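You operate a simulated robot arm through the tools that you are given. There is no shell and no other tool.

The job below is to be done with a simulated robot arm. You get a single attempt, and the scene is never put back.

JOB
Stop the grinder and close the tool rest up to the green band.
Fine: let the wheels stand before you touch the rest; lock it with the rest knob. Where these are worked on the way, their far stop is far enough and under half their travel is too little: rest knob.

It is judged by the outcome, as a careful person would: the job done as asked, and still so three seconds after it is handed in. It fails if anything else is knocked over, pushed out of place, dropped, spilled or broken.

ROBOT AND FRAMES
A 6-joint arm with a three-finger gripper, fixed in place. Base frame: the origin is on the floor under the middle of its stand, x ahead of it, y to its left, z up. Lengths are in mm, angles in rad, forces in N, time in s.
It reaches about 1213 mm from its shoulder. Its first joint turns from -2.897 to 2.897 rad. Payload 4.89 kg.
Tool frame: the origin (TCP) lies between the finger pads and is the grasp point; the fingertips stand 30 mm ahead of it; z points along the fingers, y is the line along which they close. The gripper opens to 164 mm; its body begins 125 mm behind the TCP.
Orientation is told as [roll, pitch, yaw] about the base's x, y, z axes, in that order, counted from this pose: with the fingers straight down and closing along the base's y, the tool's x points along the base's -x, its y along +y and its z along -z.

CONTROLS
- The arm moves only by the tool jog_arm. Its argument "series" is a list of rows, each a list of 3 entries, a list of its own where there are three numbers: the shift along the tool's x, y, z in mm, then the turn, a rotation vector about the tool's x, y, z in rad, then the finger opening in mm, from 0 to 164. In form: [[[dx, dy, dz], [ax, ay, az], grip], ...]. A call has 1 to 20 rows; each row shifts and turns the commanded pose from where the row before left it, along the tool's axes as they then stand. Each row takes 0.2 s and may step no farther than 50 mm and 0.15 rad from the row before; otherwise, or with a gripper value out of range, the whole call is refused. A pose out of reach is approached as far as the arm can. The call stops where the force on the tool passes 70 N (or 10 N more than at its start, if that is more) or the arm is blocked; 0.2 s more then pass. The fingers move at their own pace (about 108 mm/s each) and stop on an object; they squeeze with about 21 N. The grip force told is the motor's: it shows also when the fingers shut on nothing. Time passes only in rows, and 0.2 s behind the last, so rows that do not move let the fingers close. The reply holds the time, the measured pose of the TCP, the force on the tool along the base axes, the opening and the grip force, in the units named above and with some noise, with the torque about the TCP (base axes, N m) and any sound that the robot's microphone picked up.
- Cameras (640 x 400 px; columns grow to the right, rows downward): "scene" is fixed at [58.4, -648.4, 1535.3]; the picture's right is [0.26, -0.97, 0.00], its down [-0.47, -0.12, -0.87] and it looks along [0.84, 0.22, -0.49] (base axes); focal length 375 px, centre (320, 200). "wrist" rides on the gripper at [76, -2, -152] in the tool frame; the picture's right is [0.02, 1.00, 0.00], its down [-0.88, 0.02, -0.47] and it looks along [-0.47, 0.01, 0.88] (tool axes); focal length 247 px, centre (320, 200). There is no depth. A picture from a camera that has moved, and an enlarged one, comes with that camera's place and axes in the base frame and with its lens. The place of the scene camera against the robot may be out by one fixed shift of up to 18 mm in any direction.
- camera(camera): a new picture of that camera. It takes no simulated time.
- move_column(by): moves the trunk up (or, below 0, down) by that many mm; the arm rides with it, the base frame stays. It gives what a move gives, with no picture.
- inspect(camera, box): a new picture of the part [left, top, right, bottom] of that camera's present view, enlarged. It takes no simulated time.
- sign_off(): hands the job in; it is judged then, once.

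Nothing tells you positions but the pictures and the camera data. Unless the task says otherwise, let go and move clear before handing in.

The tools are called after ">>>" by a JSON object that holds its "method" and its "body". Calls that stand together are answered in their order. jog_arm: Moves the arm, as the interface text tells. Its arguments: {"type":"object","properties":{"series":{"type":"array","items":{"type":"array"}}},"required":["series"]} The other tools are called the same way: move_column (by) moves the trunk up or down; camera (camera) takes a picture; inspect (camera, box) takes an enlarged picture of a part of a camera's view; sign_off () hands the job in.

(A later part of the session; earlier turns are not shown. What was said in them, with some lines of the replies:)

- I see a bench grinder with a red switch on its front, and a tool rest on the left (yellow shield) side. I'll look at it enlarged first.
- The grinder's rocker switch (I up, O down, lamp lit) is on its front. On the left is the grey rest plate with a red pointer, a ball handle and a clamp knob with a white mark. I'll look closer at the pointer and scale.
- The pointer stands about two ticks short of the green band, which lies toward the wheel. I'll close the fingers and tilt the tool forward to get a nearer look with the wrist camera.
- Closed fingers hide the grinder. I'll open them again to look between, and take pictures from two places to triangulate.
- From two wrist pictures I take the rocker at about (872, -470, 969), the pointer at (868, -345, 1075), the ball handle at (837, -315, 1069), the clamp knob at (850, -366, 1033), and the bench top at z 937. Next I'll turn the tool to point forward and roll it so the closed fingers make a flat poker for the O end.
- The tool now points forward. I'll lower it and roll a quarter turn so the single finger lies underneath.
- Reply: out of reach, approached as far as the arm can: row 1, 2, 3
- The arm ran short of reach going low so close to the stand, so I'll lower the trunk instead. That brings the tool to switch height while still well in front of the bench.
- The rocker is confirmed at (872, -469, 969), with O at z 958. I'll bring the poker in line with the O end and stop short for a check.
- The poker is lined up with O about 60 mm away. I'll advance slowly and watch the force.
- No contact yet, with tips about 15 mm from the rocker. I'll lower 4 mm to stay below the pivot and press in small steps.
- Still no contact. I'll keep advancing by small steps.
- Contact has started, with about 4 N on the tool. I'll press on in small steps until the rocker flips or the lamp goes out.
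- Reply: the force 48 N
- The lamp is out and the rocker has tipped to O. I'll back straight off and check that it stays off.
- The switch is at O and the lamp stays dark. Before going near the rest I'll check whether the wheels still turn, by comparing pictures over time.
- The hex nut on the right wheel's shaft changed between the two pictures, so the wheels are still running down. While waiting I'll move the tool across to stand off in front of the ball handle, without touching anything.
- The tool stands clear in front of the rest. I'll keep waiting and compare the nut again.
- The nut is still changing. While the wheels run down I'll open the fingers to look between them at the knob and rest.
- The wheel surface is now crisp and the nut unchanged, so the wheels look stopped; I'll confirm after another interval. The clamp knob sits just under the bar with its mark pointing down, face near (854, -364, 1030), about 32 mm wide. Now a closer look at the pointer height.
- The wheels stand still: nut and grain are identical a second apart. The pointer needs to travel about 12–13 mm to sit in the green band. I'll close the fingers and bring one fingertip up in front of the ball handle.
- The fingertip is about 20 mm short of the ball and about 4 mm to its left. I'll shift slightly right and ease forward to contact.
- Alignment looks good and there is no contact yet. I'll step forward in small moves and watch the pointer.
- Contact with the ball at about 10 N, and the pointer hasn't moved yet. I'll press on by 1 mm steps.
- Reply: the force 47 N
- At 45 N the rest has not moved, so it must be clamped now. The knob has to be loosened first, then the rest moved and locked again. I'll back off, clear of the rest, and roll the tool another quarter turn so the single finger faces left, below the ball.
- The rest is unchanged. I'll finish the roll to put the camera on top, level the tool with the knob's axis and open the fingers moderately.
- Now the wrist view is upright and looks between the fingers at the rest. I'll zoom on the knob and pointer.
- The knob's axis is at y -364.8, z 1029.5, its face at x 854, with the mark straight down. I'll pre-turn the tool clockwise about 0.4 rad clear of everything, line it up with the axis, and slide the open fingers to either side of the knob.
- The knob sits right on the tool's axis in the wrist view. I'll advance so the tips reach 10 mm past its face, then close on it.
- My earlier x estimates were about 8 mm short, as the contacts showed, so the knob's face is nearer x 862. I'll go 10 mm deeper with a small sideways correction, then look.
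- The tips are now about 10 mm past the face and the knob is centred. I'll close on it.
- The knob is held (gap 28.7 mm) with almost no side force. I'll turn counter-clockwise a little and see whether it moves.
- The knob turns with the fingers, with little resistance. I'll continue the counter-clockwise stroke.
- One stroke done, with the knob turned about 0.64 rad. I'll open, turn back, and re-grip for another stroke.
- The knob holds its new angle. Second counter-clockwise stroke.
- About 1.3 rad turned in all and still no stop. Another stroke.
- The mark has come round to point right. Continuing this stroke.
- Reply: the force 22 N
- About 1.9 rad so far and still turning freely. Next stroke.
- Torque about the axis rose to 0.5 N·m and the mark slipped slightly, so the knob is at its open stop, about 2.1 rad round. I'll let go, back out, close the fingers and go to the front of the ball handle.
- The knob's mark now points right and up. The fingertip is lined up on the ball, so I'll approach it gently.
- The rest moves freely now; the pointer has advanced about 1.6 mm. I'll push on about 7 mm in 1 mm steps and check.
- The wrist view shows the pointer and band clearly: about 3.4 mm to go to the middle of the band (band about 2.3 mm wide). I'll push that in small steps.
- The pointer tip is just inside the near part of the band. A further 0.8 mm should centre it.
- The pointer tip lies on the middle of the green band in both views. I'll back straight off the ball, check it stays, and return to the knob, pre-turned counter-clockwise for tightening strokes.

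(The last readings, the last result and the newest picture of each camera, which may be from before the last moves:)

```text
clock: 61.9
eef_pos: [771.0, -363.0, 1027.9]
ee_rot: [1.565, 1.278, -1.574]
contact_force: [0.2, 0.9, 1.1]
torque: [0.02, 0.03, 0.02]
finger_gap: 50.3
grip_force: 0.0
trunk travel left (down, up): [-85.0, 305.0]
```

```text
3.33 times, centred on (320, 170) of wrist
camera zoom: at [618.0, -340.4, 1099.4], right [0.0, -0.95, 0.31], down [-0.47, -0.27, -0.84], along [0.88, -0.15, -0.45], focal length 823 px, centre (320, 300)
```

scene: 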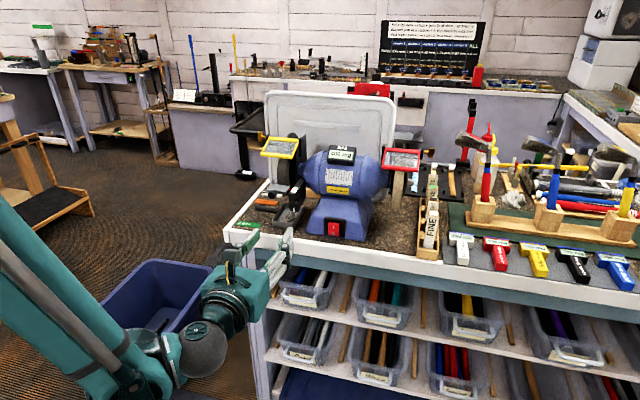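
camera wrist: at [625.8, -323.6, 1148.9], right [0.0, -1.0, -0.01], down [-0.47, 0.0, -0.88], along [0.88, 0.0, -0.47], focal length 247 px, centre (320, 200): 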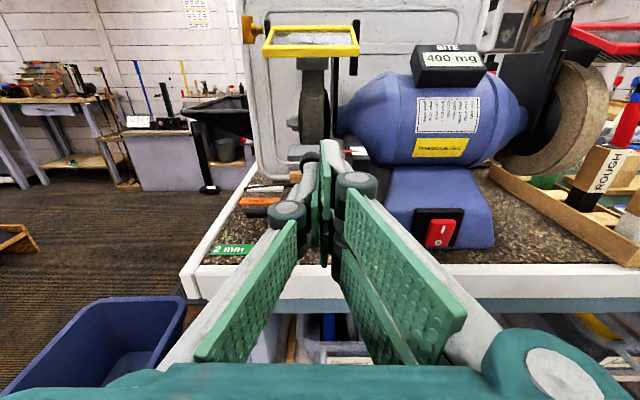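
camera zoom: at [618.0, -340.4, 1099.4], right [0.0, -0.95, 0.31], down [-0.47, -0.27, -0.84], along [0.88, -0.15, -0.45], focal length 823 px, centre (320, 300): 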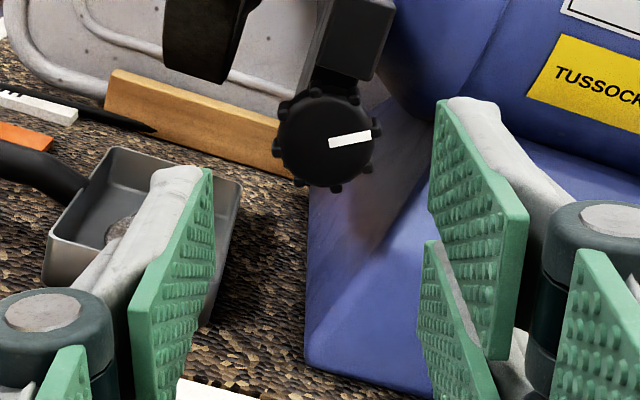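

The rest holds its place in the green band. I'll advance around the knob and grip it again.

>>> {"method": "jog_arm", "body": {"series": [[[-0.3, 2.2, 30], [0, 0, 0], 50], [[0, 0, 25], [0, 0, 0], 50], [[0, 0, 17], [0, 0, 0], 50], [[0, 0, 0], [0, 0, 0], 50]]}}

>>> {"method": "inspect", "body": {"camera": "wrist", "box": [240, 110, 400, 230]}}

```text
clock: 62.9
eef_pos: [842.0, -366.5, 1027.8]
ee_rot: [1.568, 1.278, -1.573]
contact_force: [-0.4, 0.0, 0.2]
torque: [0.02, 0.0, 0.02]
finger_gap: 50.0
grip_force: 0.1
trunk travel left (down, up): [-85.0, 305.0]
```

```text
3.33 times, centred on (320, 170) of wrist
camera zoom: at [689.8, -342.5, 1099.9], right [0.0, -0.95, 0.31], down [-0.47, -0.27, -0.84], along [0.88, -0.15, -0.45], focal length 823 px, centre (320, 300)
```

zoom: 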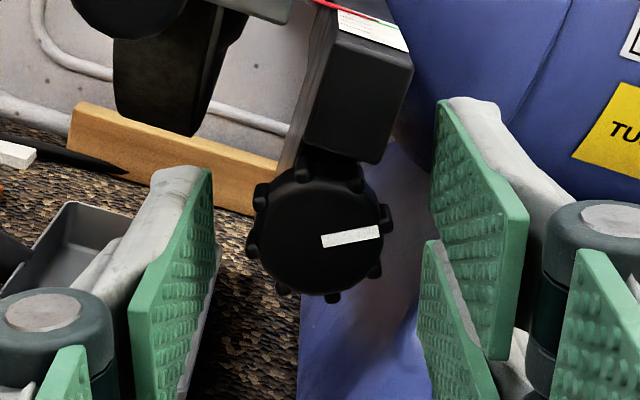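

Centred. I'll close and make the first clockwise stroke.

>>> {"method": "jog_arm", "body": {"series": [[[0, 0, 0], [0, 0, 0], 30], [[0, 0, 0], [0, 0, 0], 0], [[0, 0, 0], [0, 0, 0], 0], [[0, 0, 0], [0, 0, 0.13], 0], [[0, 0, 0], [0, 0, 0.13], 0], [[0, 0, 0], [0, 0, 0.13], 0], [[0, 0, 0], [0, 0, 0.13], 0], [[0, 0, 0], [0, 0, 0.13], 0], [[0, 0, 0], [0, 0, 0], 0]]}}

>>> {"method": "inspect", "body": {"camera": "wrist", "box": [240, 110, 400, 230]}}

>>> {"method": "inspect", "body": {"camera": "scene", "box": [240, 170, 320, 220]}}

```text
clock: 64.8
eef_pos: [842.2, -365.5, 1027.4]
ee_rot: [-1.566, 1.213, 1.576]
contact_force: [-7.8, 21.5, -6.3]
torque: [0.01, 0.25, 0.84]
finger_gap: 28.7
grip_force: 44.9
trunk travel left (down, up): [-85.0, 305.0]
```

```text
3.33 times, centred on (320, 170) of wrist
camera zoom: at [689.9, -390.5, 1099.5], right [0.0, -0.94, -0.33], down [-0.47, 0.29, -0.83], along [0.88, 0.16, -0.45], focal length 823 px, centre (320, 300)
```

zoom: 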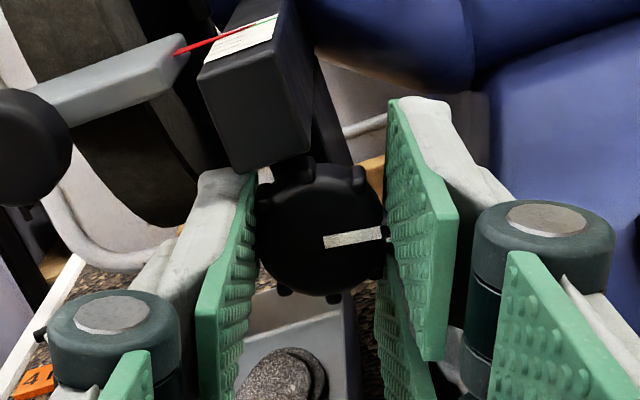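

```text
8.00 times, centred on (280, 195) of scene
camera zoom: at [58.4, -648.4, 1535.3], right [0.26, -0.97, 0.0], down [-0.47, -0.12, -0.87], along [0.84, 0.22, -0.49], focal length 2997 px, centre (640, 240)
```

zoom: 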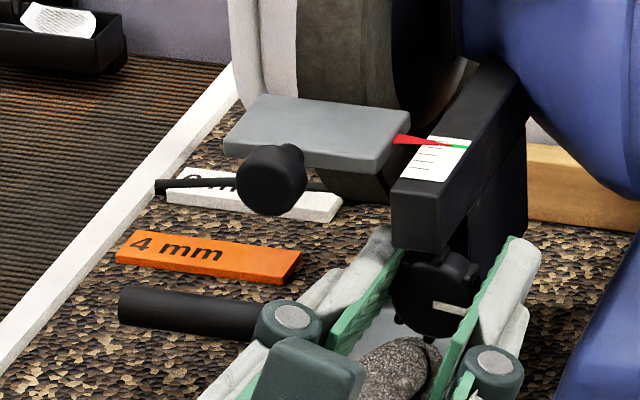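

The knob followed by about 0.65 rad clockwise, and the pointer is still on the band. There's a little side force, so I'll re-centre by about a millimetre on the next re-grip and make another stroke.

>>> {"method": "jog_arm", "body": {"series": [[[0, 0, 0], [0, 0, 0], 48], [[-0.8, -0.8, 0], [0, 0, 0], 48], [[0, 0, 0], [0, 0, -0.13], 48], [[0, 0, 0], [0, 0, -0.13], 48], [[0, 0, 0], [0, 0, -0.13], 48], [[0, 0, 0], [0, 0, -0.13], 48], [[0, 0, 0], [0, 0, -0.13], 48], [[0, 0, 0], [0, 0, 0], 48], [[0, 0, 0], [0, 0, 0], 30], [[0, 0, 0], [0, 0, 0], 0], [[0, 0, 0], [0, 0, 0], 0]]}}

>>> {"method": "inspect", "body": {"camera": "wrist", "box": [240, 110, 400, 230]}}

>>> {"method": "jog_arm", "body": {"series": [[[0, 0, 0], [0, 0, 0.13], 0], [[0, 0, 0], [0, 0, 0.13], 0], [[0, 0, 0], [0, 0, 0.13], 0], [[0, 0, 0], [0, 0, 0.13], 0], [[0, 0, 0], [0, 0, 0.13], 0], [[0, 0, 0], [0, 0, 0], 0]]}}

>>> {"method": "inspect", "body": {"camera": "wrist", "box": [240, 110, 400, 230]}}

```text
clock: 67.2
eef_pos: [843.2, -365.9, 1026.5]
ee_rot: [1.567, 1.28, -1.575]
contact_force: [5.8, -9.3, 9.8]
torque: [1.14, -0.17, -0.31]
finger_gap: 29.2
grip_force: 45.1
trunk travel left (down, up): [-85.0, 305.0]
```

```text
3.33 times, centred on (320, 170) of wrist
camera zoom: at [690.1, -342.3, 1099.4], right [0.0, -0.95, 0.31], down [-0.47, -0.27, -0.84], along [0.88, -0.15, -0.45], focal length 823 px, centre (320, 300)
```

zoom: 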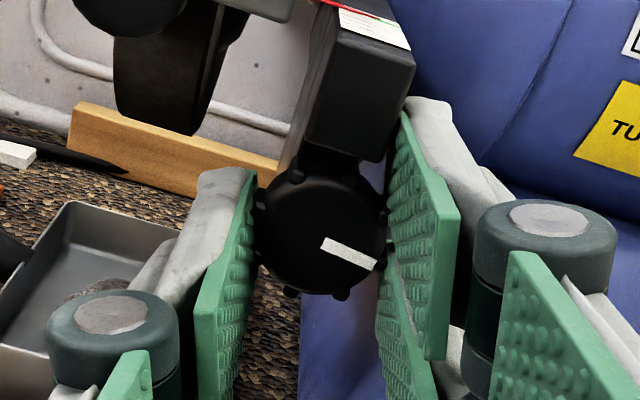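

```text
clock: 68.7
eef_pos: [842.3, -364.5, 1026.5]
ee_rot: [-1.568, 1.213, 1.575]
contact_force: [6.0, 2.3, 5.0]
torque: [-0.02, -0.11, 0.11]
finger_gap: 28.7
grip_force: 44.8
trunk travel left (down, up): [-85.0, 305.0]
```

```text
3.33 times, centred on (320, 170) of wrist
camera zoom: at [690.2, -390.3, 1098.9], right [0.0, -0.94, -0.33], down [-0.47, 0.29, -0.83], along [0.88, 0.16, -0.45], focal length 823 px, centre (320, 300)
```

zoom: 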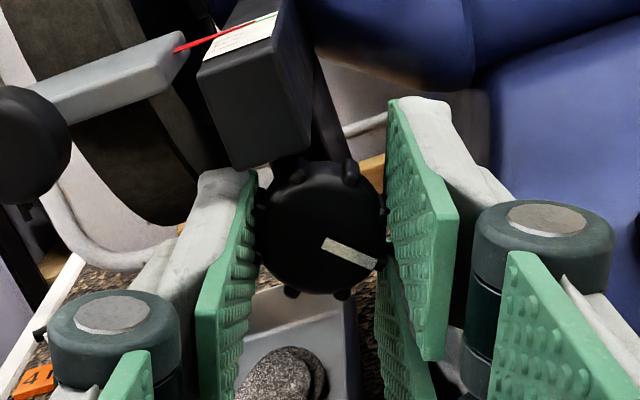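

Two strokes done; the mark is now about 45° short of straight down. Third clockwise stroke.

>>> {"method": "jog_arm", "body": {"series": [[[0, 0, 0], [0, 0, 0], 48], [[0, 0, 0], [0, 0, 0], 48], [[0, 0, 0], [0, 0, -0.13], 48], [[0, 0, 0], [0, 0, -0.13], 48], [[0, 0, 0], [0, 0, -0.13], 48], [[0, 0, 0], [0, 0, -0.13], 48], [[0, 0, 0], [0, 0, -0.13], 48], [[0, 0, 0], [0, 0, 0], 48], [[0, 0, 0], [0, 0, 0], 30], [[0, 0, 0], [0, 0, 0], 0], [[0, 0, 0], [0, 0, 0], 0]]}}

>>> {"method": "inspect", "body": {"camera": "wrist", "box": [240, 110, 400, 230]}}

>>> {"method": "jog_arm", "body": {"series": [[[0, 0, 0], [0, 0, 0.13], 0], [[0, 0, 0], [0, 0, 0.13], 0], [[0, 0, 0], [0, 0, 0.13], 0], [[0, 0, 0], [0, 0, 0], 0]]}}

>>> {"method": "inspect", "body": {"camera": "wrist", "box": [240, 110, 400, 230]}}

```text
clock: 71.0
eef_pos: [842.7, -366.6, 1027.0]
ee_rot: [1.567, 1.28, -1.574]
contact_force: [2.6, -5.1, 5.1]
torque: [1.1, -0.16, -0.25]
finger_gap: 29.3
grip_force: 45.2
trunk travel left (down, up): [-85.0, 305.0]
```

```text
3.33 times, centred on (320, 170) of wrist
camera zoom: at [690.1, -342.3, 1099.5], right [0.0, -0.95, 0.31], down [-0.47, -0.27, -0.84], along [0.88, -0.15, -0.45], focal length 823 px, centre (320, 300)
```

zoom: 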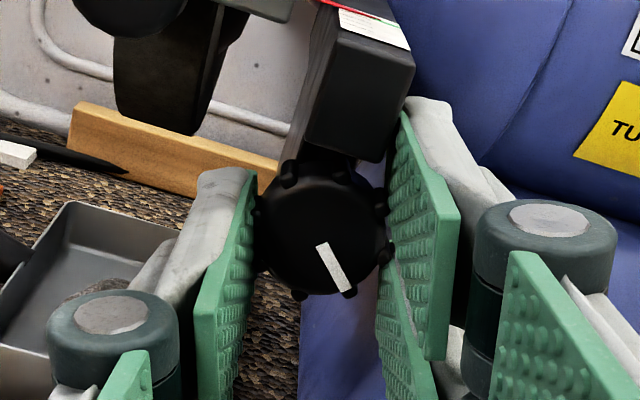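

```text
clock: 72.0
eef_pos: [842.4, -365.6, 1026.4]
ee_rot: [-1.557, 1.472, 1.584]
contact_force: [3.9, -2.5, 3.5]
torque: [0.01, -0.03, -0.06]
finger_gap: 28.6
grip_force: 44.9
trunk travel left (down, up): [-85.0, 305.0]
```

```text
3.33 times, centred on (320, 170) of wrist
camera zoom: at [690.2, -371.2, 1102.9], right [0.0, -1.0, -0.08], down [-0.47, 0.07, -0.88], along [0.88, 0.04, -0.47], focal length 823 px, centre (320, 300)
```

zoom: 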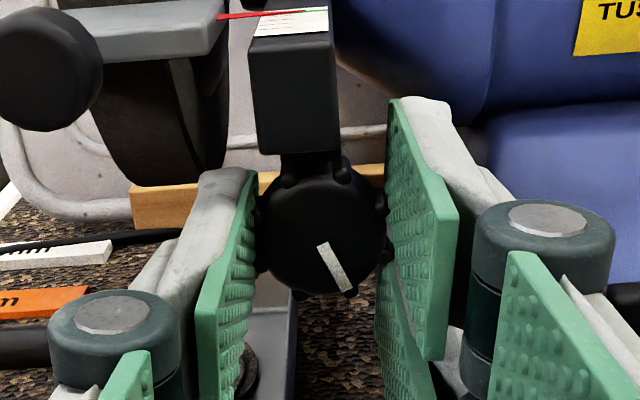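

Turning freely still, with the mark about 25° from straight down. Finishing this stroke.

>>> {"method": "jog_arm", "body": {"series": [[[0, 0, 0], [0, 0, 0.13], 0], [[0, 0, 0], [0, 0, 0.13], 0], [[0, 0, 0], [0, 0, 0], 0]]}}

>>> {"method": "inspect", "body": {"camera": "wrist", "box": [240, 110, 400, 230]}}

>>> {"method": "jog_arm", "body": {"series": [[[0, 0, 0], [0, 0, 0], 48], [[0, 0, 0], [0, 0, 0], 48], [[0, 0, 0], [0, 0, -0.13], 48], [[0, 0, 0], [0, 0, -0.13], 48], [[0, 0, 0], [0, 0, -0.13], 48], [[0, 0, 0], [0, 0, -0.13], 48], [[0, 0, 0], [0, 0, -0.13], 48], [[0, 0, 0], [0, 0, 0], 48], [[0, 0, 0], [0, 0, 0], 30], [[0, 0, 0], [0, 0, 0], 0], [[0, 0, 0], [0, 0, 0], 0]]}}

>>> {"method": "inspect", "body": {"camera": "wrist", "box": [240, 110, 400, 230]}}

```text
clock: 72.8
eef_pos: [842.3, -365.8, 1026.9]
ee_rot: [-1.567, 1.213, 1.577]
contact_force: [2.2, 1.5, 3.3]
torque: [0.01, -0.05, 0.09]
finger_gap: 28.8
grip_force: 45.5
trunk travel left (down, up): [-85.0, 305.0]
```

```text
3.33 times, centred on (320, 170) of wrist
camera zoom: at [690.2, -390.3, 1099.0], right [0.0, -0.94, -0.33], down [-0.47, 0.29, -0.83], along [0.88, 0.16, -0.45], focal length 823 px, centre (320, 300)
```

zoom: 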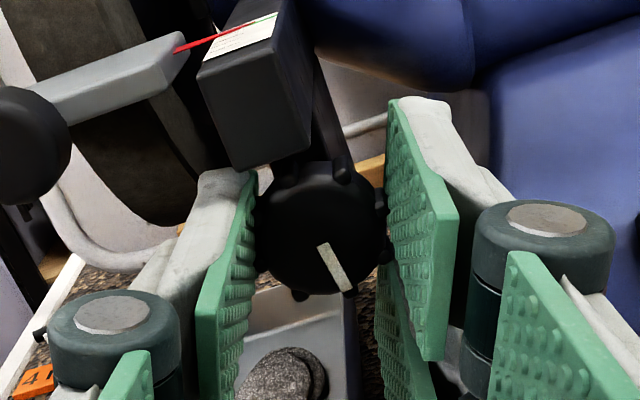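

```text
clock: 75.2
eef_pos: [843.0, -364.9, 1027.0]
ee_rot: [1.567, 1.278, -1.574]
contact_force: [5.7, -9.5, 7.8]
torque: [0.7, -0.24, -0.29]
finger_gap: 29.4
grip_force: 21.1
trunk travel left (down, up): [-85.0, 305.0]
```

```text
3.33 times, centred on (320, 170) of wrist
camera zoom: at [690.1, -342.2, 1099.5], right [0.0, -0.95, 0.31], down [-0.47, -0.27, -0.84], along [0.88, -0.15, -0.45], focal length 823 px, centre (320, 300)
```

zoom: 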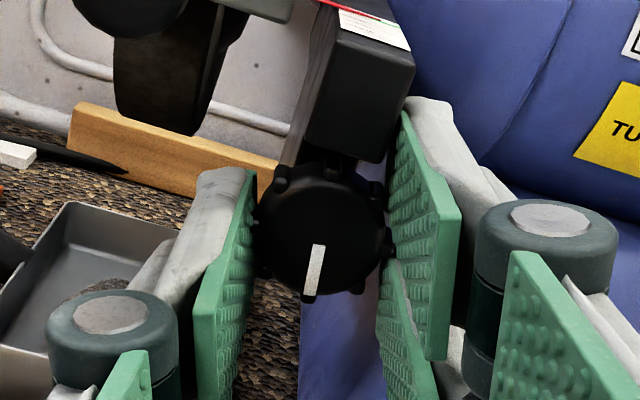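

The mark is close to its original straight-down position. I'll turn on clockwise in smaller steps and feel for the stop.

>>> {"method": "jog_arm", "body": {"series": [[[0, 0, 0], [0, 0, 0.08], 0], [[0, 0, 0], [0, 0, 0.08], 0], [[0, 0, 0], [0, 0, 0], 0]]}}

>>> {"method": "inspect", "body": {"camera": "wrist", "box": [240, 110, 400, 230]}}

>>> {"method": "jog_arm", "body": {"series": [[[0, 0, 0], [0, 0, 0.08], 0], [[0, 0, 0], [0, 0, 0], 0]]}}

>>> {"method": "inspect", "body": {"camera": "wrist", "box": [240, 110, 400, 230]}}

```text
clock: 76.0
eef_pos: [842.3, -365.5, 1026.0]
ee_rot: [1.563, 1.439, -1.577]
contact_force: [10.7, -9.2, 15.1]
torque: [-0.48, -0.26, -0.24]
finger_gap: 28.6
grip_force: 45.2
trunk travel left (down, up): [-85.0, 305.0]
```

```text
3.33 times, centred on (320, 170) of wrist
camera zoom: at [690.1, -353.8, 1102.4], right [0.0, -0.99, 0.15], down [-0.47, -0.14, -0.87], along [0.88, -0.07, -0.47], focal length 823 px, centre (320, 300)
```

zoom: 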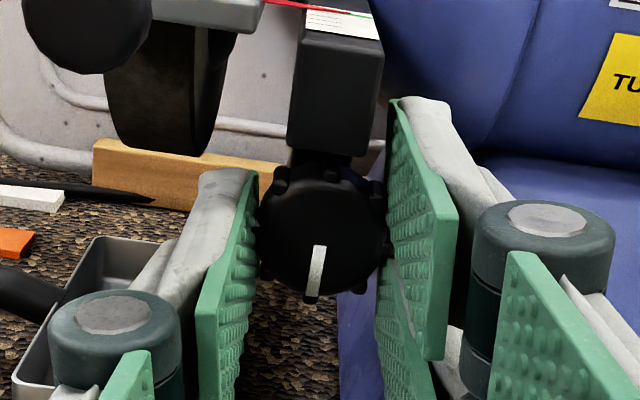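

```text
clock: 76.7
eef_pos: [842.4, -364.8, 1027.7]
ee_rot: [1.557, 1.518, -1.584]
contact_force: [13.1, -8.8, 24.2]
torque: [-0.21, -0.58, -0.19]
finger_gap: 28.8
grip_force: 44.8
trunk travel left (down, up): [-85.0, 305.0]
```

```text
3.33 times, centred on (320, 170) of wrist
camera zoom: at [690.0, -359.7, 1103.3], right [0.0, -1.0, 0.07], down [-0.47, -0.07, -0.88], along [0.88, -0.03, -0.47], focal length 823 px, centre (320, 300)
```

zoom: 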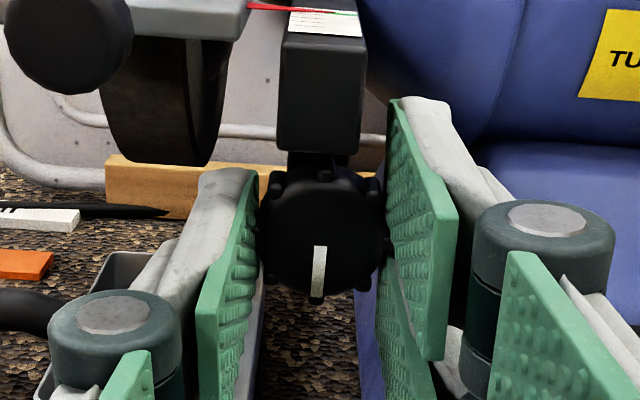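

The torque rose and the fingers began to slip on the knob with its mark straight down, where it was clamped at the start. One more nudge to make sure it's against the stop.

>>> {"method": "jog_arm", "body": {"series": [[[0, 0, 0], [0, 0, 0.1], 0], [[0, 0, 0], [0, 0, 0], 0]]}}

>>> {"method": "inspect", "body": {"camera": "wrist", "box": [240, 110, 400, 230]}}

>>> {"method": "inspect", "body": {"camera": "scene", "box": [240, 170, 320, 220]}}

```text
clock: 77.2
eef_pos: [842.4, -365.2, 1026.8]
ee_rot: [-1.539, 1.524, 1.602]
contact_force: [6.3, -5.3, 7.6]
torque: [-0.54, -0.19, -0.15]
finger_gap: 28.8
grip_force: 44.3
trunk travel left (down, up): [-85.0, 305.0]
```

```text
3.33 times, centred on (320, 170) of wrist
camera zoom: at [690.0, -367.3, 1102.8], right [0.0, -1.0, -0.03], down [-0.47, 0.02, -0.88], along [0.88, 0.01, -0.47], focal length 823 px, centre (320, 300)
```

zoom: 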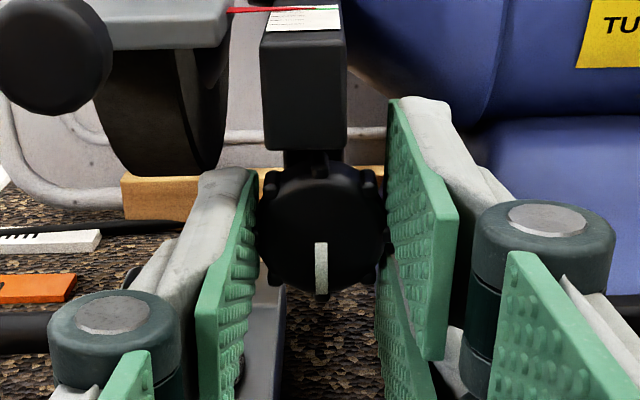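

```text
8.00 times, centred on (280, 195) of scene
camera zoom: at [58.4, -648.4, 1535.3], right [0.26, -0.97, 0.0], down [-0.47, -0.12, -0.87], along [0.84, 0.22, -0.49], focal length 2997 px, centre (640, 240)
```

zoom: 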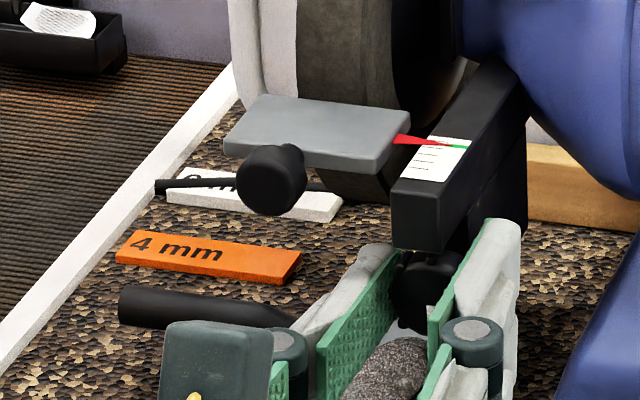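

The knob is hard against its stop with the mark straight down, and the pointer is still on the band. I'll release, back away and check everything.

>>> {"method": "jog_arm", "body": {"series": [[[0, 0, 0], [0, 0, 0], 40], [[0, 0, 0], [0, 0, 0], 50], [[0, 0, 0], [0, 0, 0], 50], [[0, 0, -30], [0, 0, 0], 50], [[0, 0, -40], [0, 0, 0], 50], [[0, 0, -40], [0, 0, 0], 60], [[0, 0, 0], [0, 0, 0], 60]]}}

>>> {"method": "inspect", "body": {"camera": "wrist", "box": [260, 70, 360, 170]}}

>>> {"method": "inspect", "body": {"camera": "scene", "box": [291, 184, 297, 190]}}

>>> {"method": "inspect", "body": {"camera": "scene", "box": [230, 120, 430, 245]}}

```text
clock: 78.8
eef_pos: [731.5, -364.7, 1024.6]
ee_rot: [-1.537, 1.524, 1.607]
contact_force: [0.7, 0.4, 0.3]
torque: [-0.02, -0.06, -0.03]
finger_gap: 59.8
grip_force: 0.1
trunk travel left (down, up): [-85.0, 305.0]
```

```text
4.00 times, centred on (310, 120) of wrist
camera zoom: at [579.1, -366.9, 1102.1], right [0.0, -1.0, -0.03], down [-0.47, 0.02, -0.88], along [0.88, 0.01, -0.47], focal length 988 px, centre (360, 520)
```

zoom: 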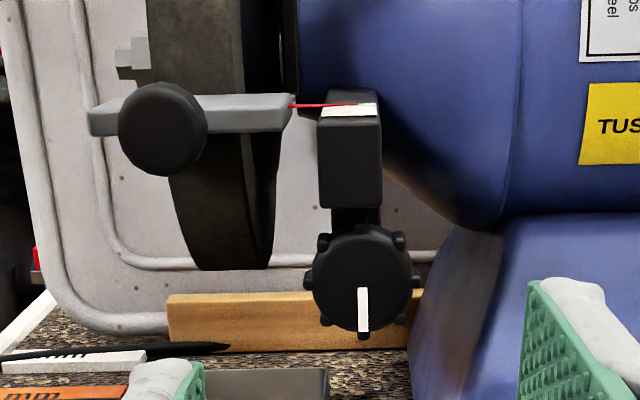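

```text
16.00 times, centred on (294, 187) of scene
camera zoom: at [58.4, -648.4, 1535.3], right [0.26, -0.97, 0.0], down [-0.47, -0.12, -0.87], along [0.84, 0.22, -0.49], focal length 5994 px, centre (736, 408)
```

zoom: 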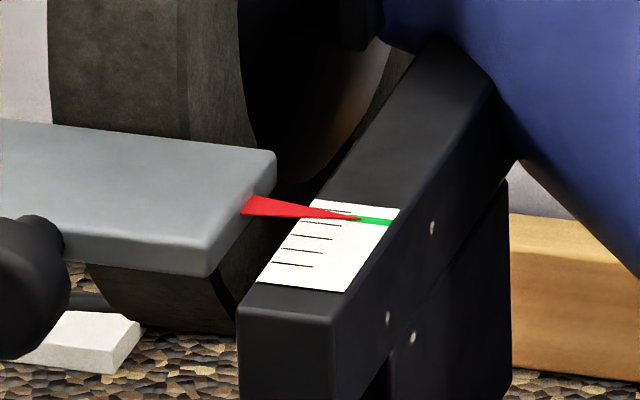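

```text
3.20 times, centred on (330, 182) of scene
camera zoom: at [58.4, -648.4, 1535.3], right [0.26, -0.97, 0.0], down [-0.47, -0.12, -0.87], along [0.84, 0.22, -0.49], focal length 1199 px, centre (288, 256)
```

zoom: 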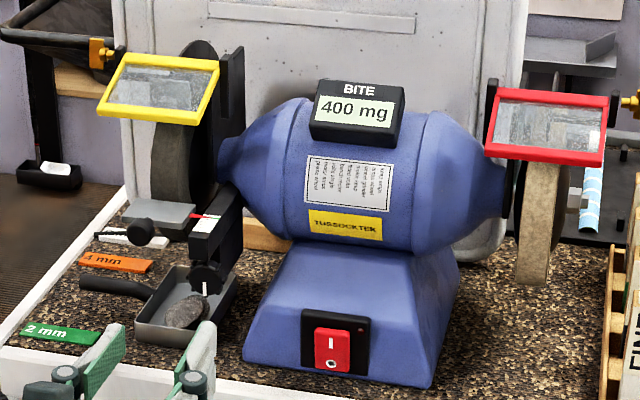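

Everything looks right: switch off, knob locked, pointer on green and nothing disturbed. I'll move clear upward and take one steeper look at the pointer to be sure.

>>> {"method": "jog_arm", "body": {"series": [[[0, 0, -40], [0, 0, 0], 60], [[40, 0, -20], [0, 0, 0], 60], [[45, 0, 0], [0, 0, 0], 60], [[45, 0, 0], [0, 0, 0], 60], [[45, 0, 0], [0, 0, 0], 60], [[0, 0, 0], [0, -0.15, 0], 60], [[0, 0, 0], [0, -0.15, 0], 60], [[0, 0, 0], [0, -0.15, 0], 60], [[0, 0, 0], [0, -0.15, 0], 60], [[0, 0, 0], [0, 0, 0], 60]]}}

>>> {"method": "camera", "body": {"camera": "wrist"}}

>>> {"method": "inspect", "body": {"camera": "wrist", "box": [310, 115, 330, 135]}}

>>> {"method": "camera", "body": {"camera": "scene"}}

```text
clock: 81.0
eef_pos: [672.7, -374.2, 1201.8]
ee_rot: [-0.083, 0.968, 3.074]
contact_force: [1.3, 0.0, -0.5]
torque: [0.0, 0.0, 0.03]
finger_gap: 60.0
grip_force: 0.1
trunk travel left (down, up): [-85.0, 305.0]
```

```text
taken
camera wrist: at [590.2, -378.8, 1350.5], right [0.01, -1.0, -0.03], down [-0.89, 0.0, -0.46], along [0.46, 0.03, -0.89], focal length 247 px, centre (320, 200)
```

wrist: 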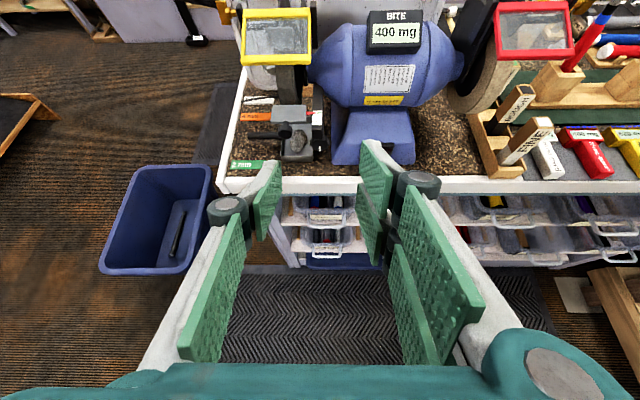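

```text
16.00 times, centred on (320, 125) of wrist
camera zoom: at [590.2, -378.8, 1350.5], right [0.01, -1.0, -0.03], down [-0.89, 0.0, -0.46], along [0.46, 0.03, -0.89], focal length 3952 px, centre (320, 1400)
```

zoom: 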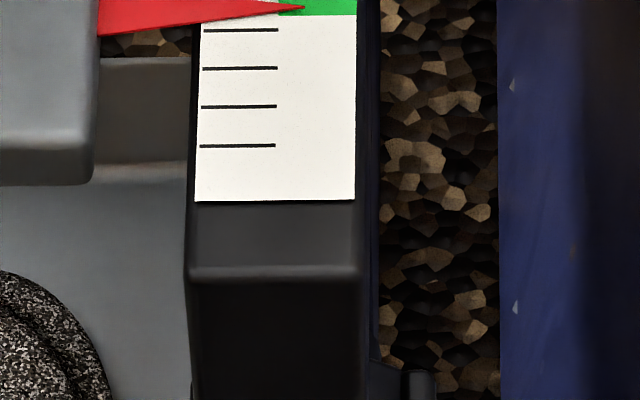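

```text
taken
```

scene: 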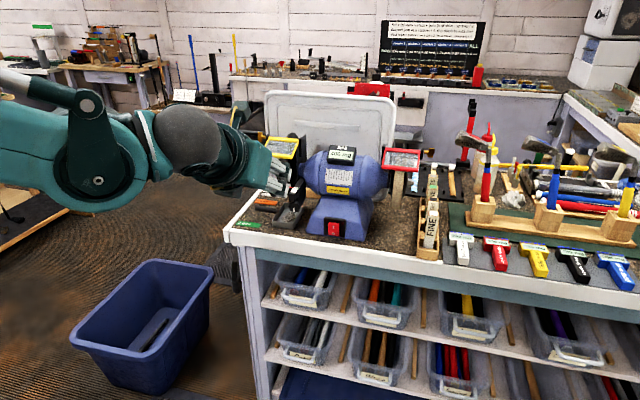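

>>> {"method": "inspect", "body": {"camera": "wrist", "box": [312, 108, 328, 124]}}

>>> {"method": "inspect", "body": {"camera": "wrist", "box": [220, 60, 440, 190]}}

```text
16.00 times, centred on (320, 116) of wrist
camera zoom: at [590.2, -378.8, 1350.5], right [0.01, -1.0, -0.03], down [-0.89, 0.0, -0.46], along [0.46, 0.03, -0.89], focal length 3952 px, centre (320, 1544)
```

zoom: 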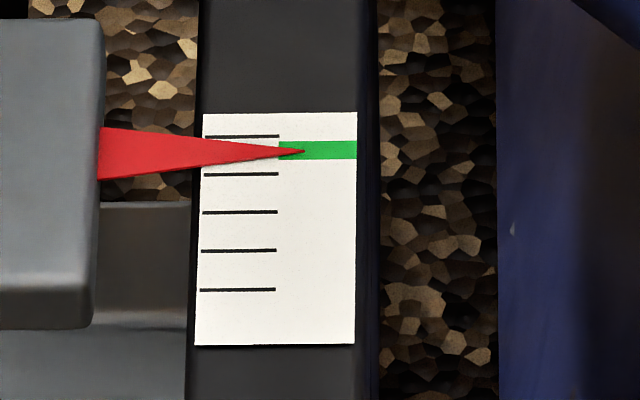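

```text
2.91 times, centred on (330, 125) of wrist
camera zoom: at [590.2, -378.8, 1350.5], right [0.01, -1.0, -0.03], down [-0.89, 0.0, -0.46], along [0.46, 0.03, -0.89], focal length 718 px, centre (291, 418)
```

zoom: 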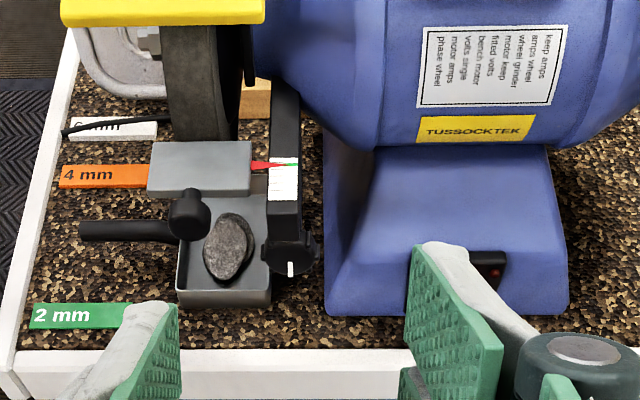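

In the steeper view the pointer tip sits in the middle of the green band. The switch is off, the wheels are still, the knob is locked at its stop, and the arm is clear. I'm handing the job in.

>>> {"method": "sign_off", "body": {}}

```text
The job is handed in.
```

The grinder is switched off, and the tool rest is closed up to the green band and locked. I have handed the job in, but no verdict has come back yet.

- **Switch:** I pressed the rocker to O and the lamp went out. I then waited until pictures a second apart showed both wheels standing still.
- **First push:** The rest was clamped, which I only found by pushing on it at about 45 N. It did not move.
- **Rest:** I turned the rest knob counter-clockwise to its open stop, about 2.1 rad. Then I slid the rest about 12 mm toward the wheel. A steep camera view shows the pointer tip in the middle of the green band.
- **Lock:** I turned the rest knob clockwise until it stopped, with its mark straight down as at the start. The pointer did not move while I tightened it.

In the final pictures nothing else has been moved or knocked over. The arm has let go and is clear of the grinder.
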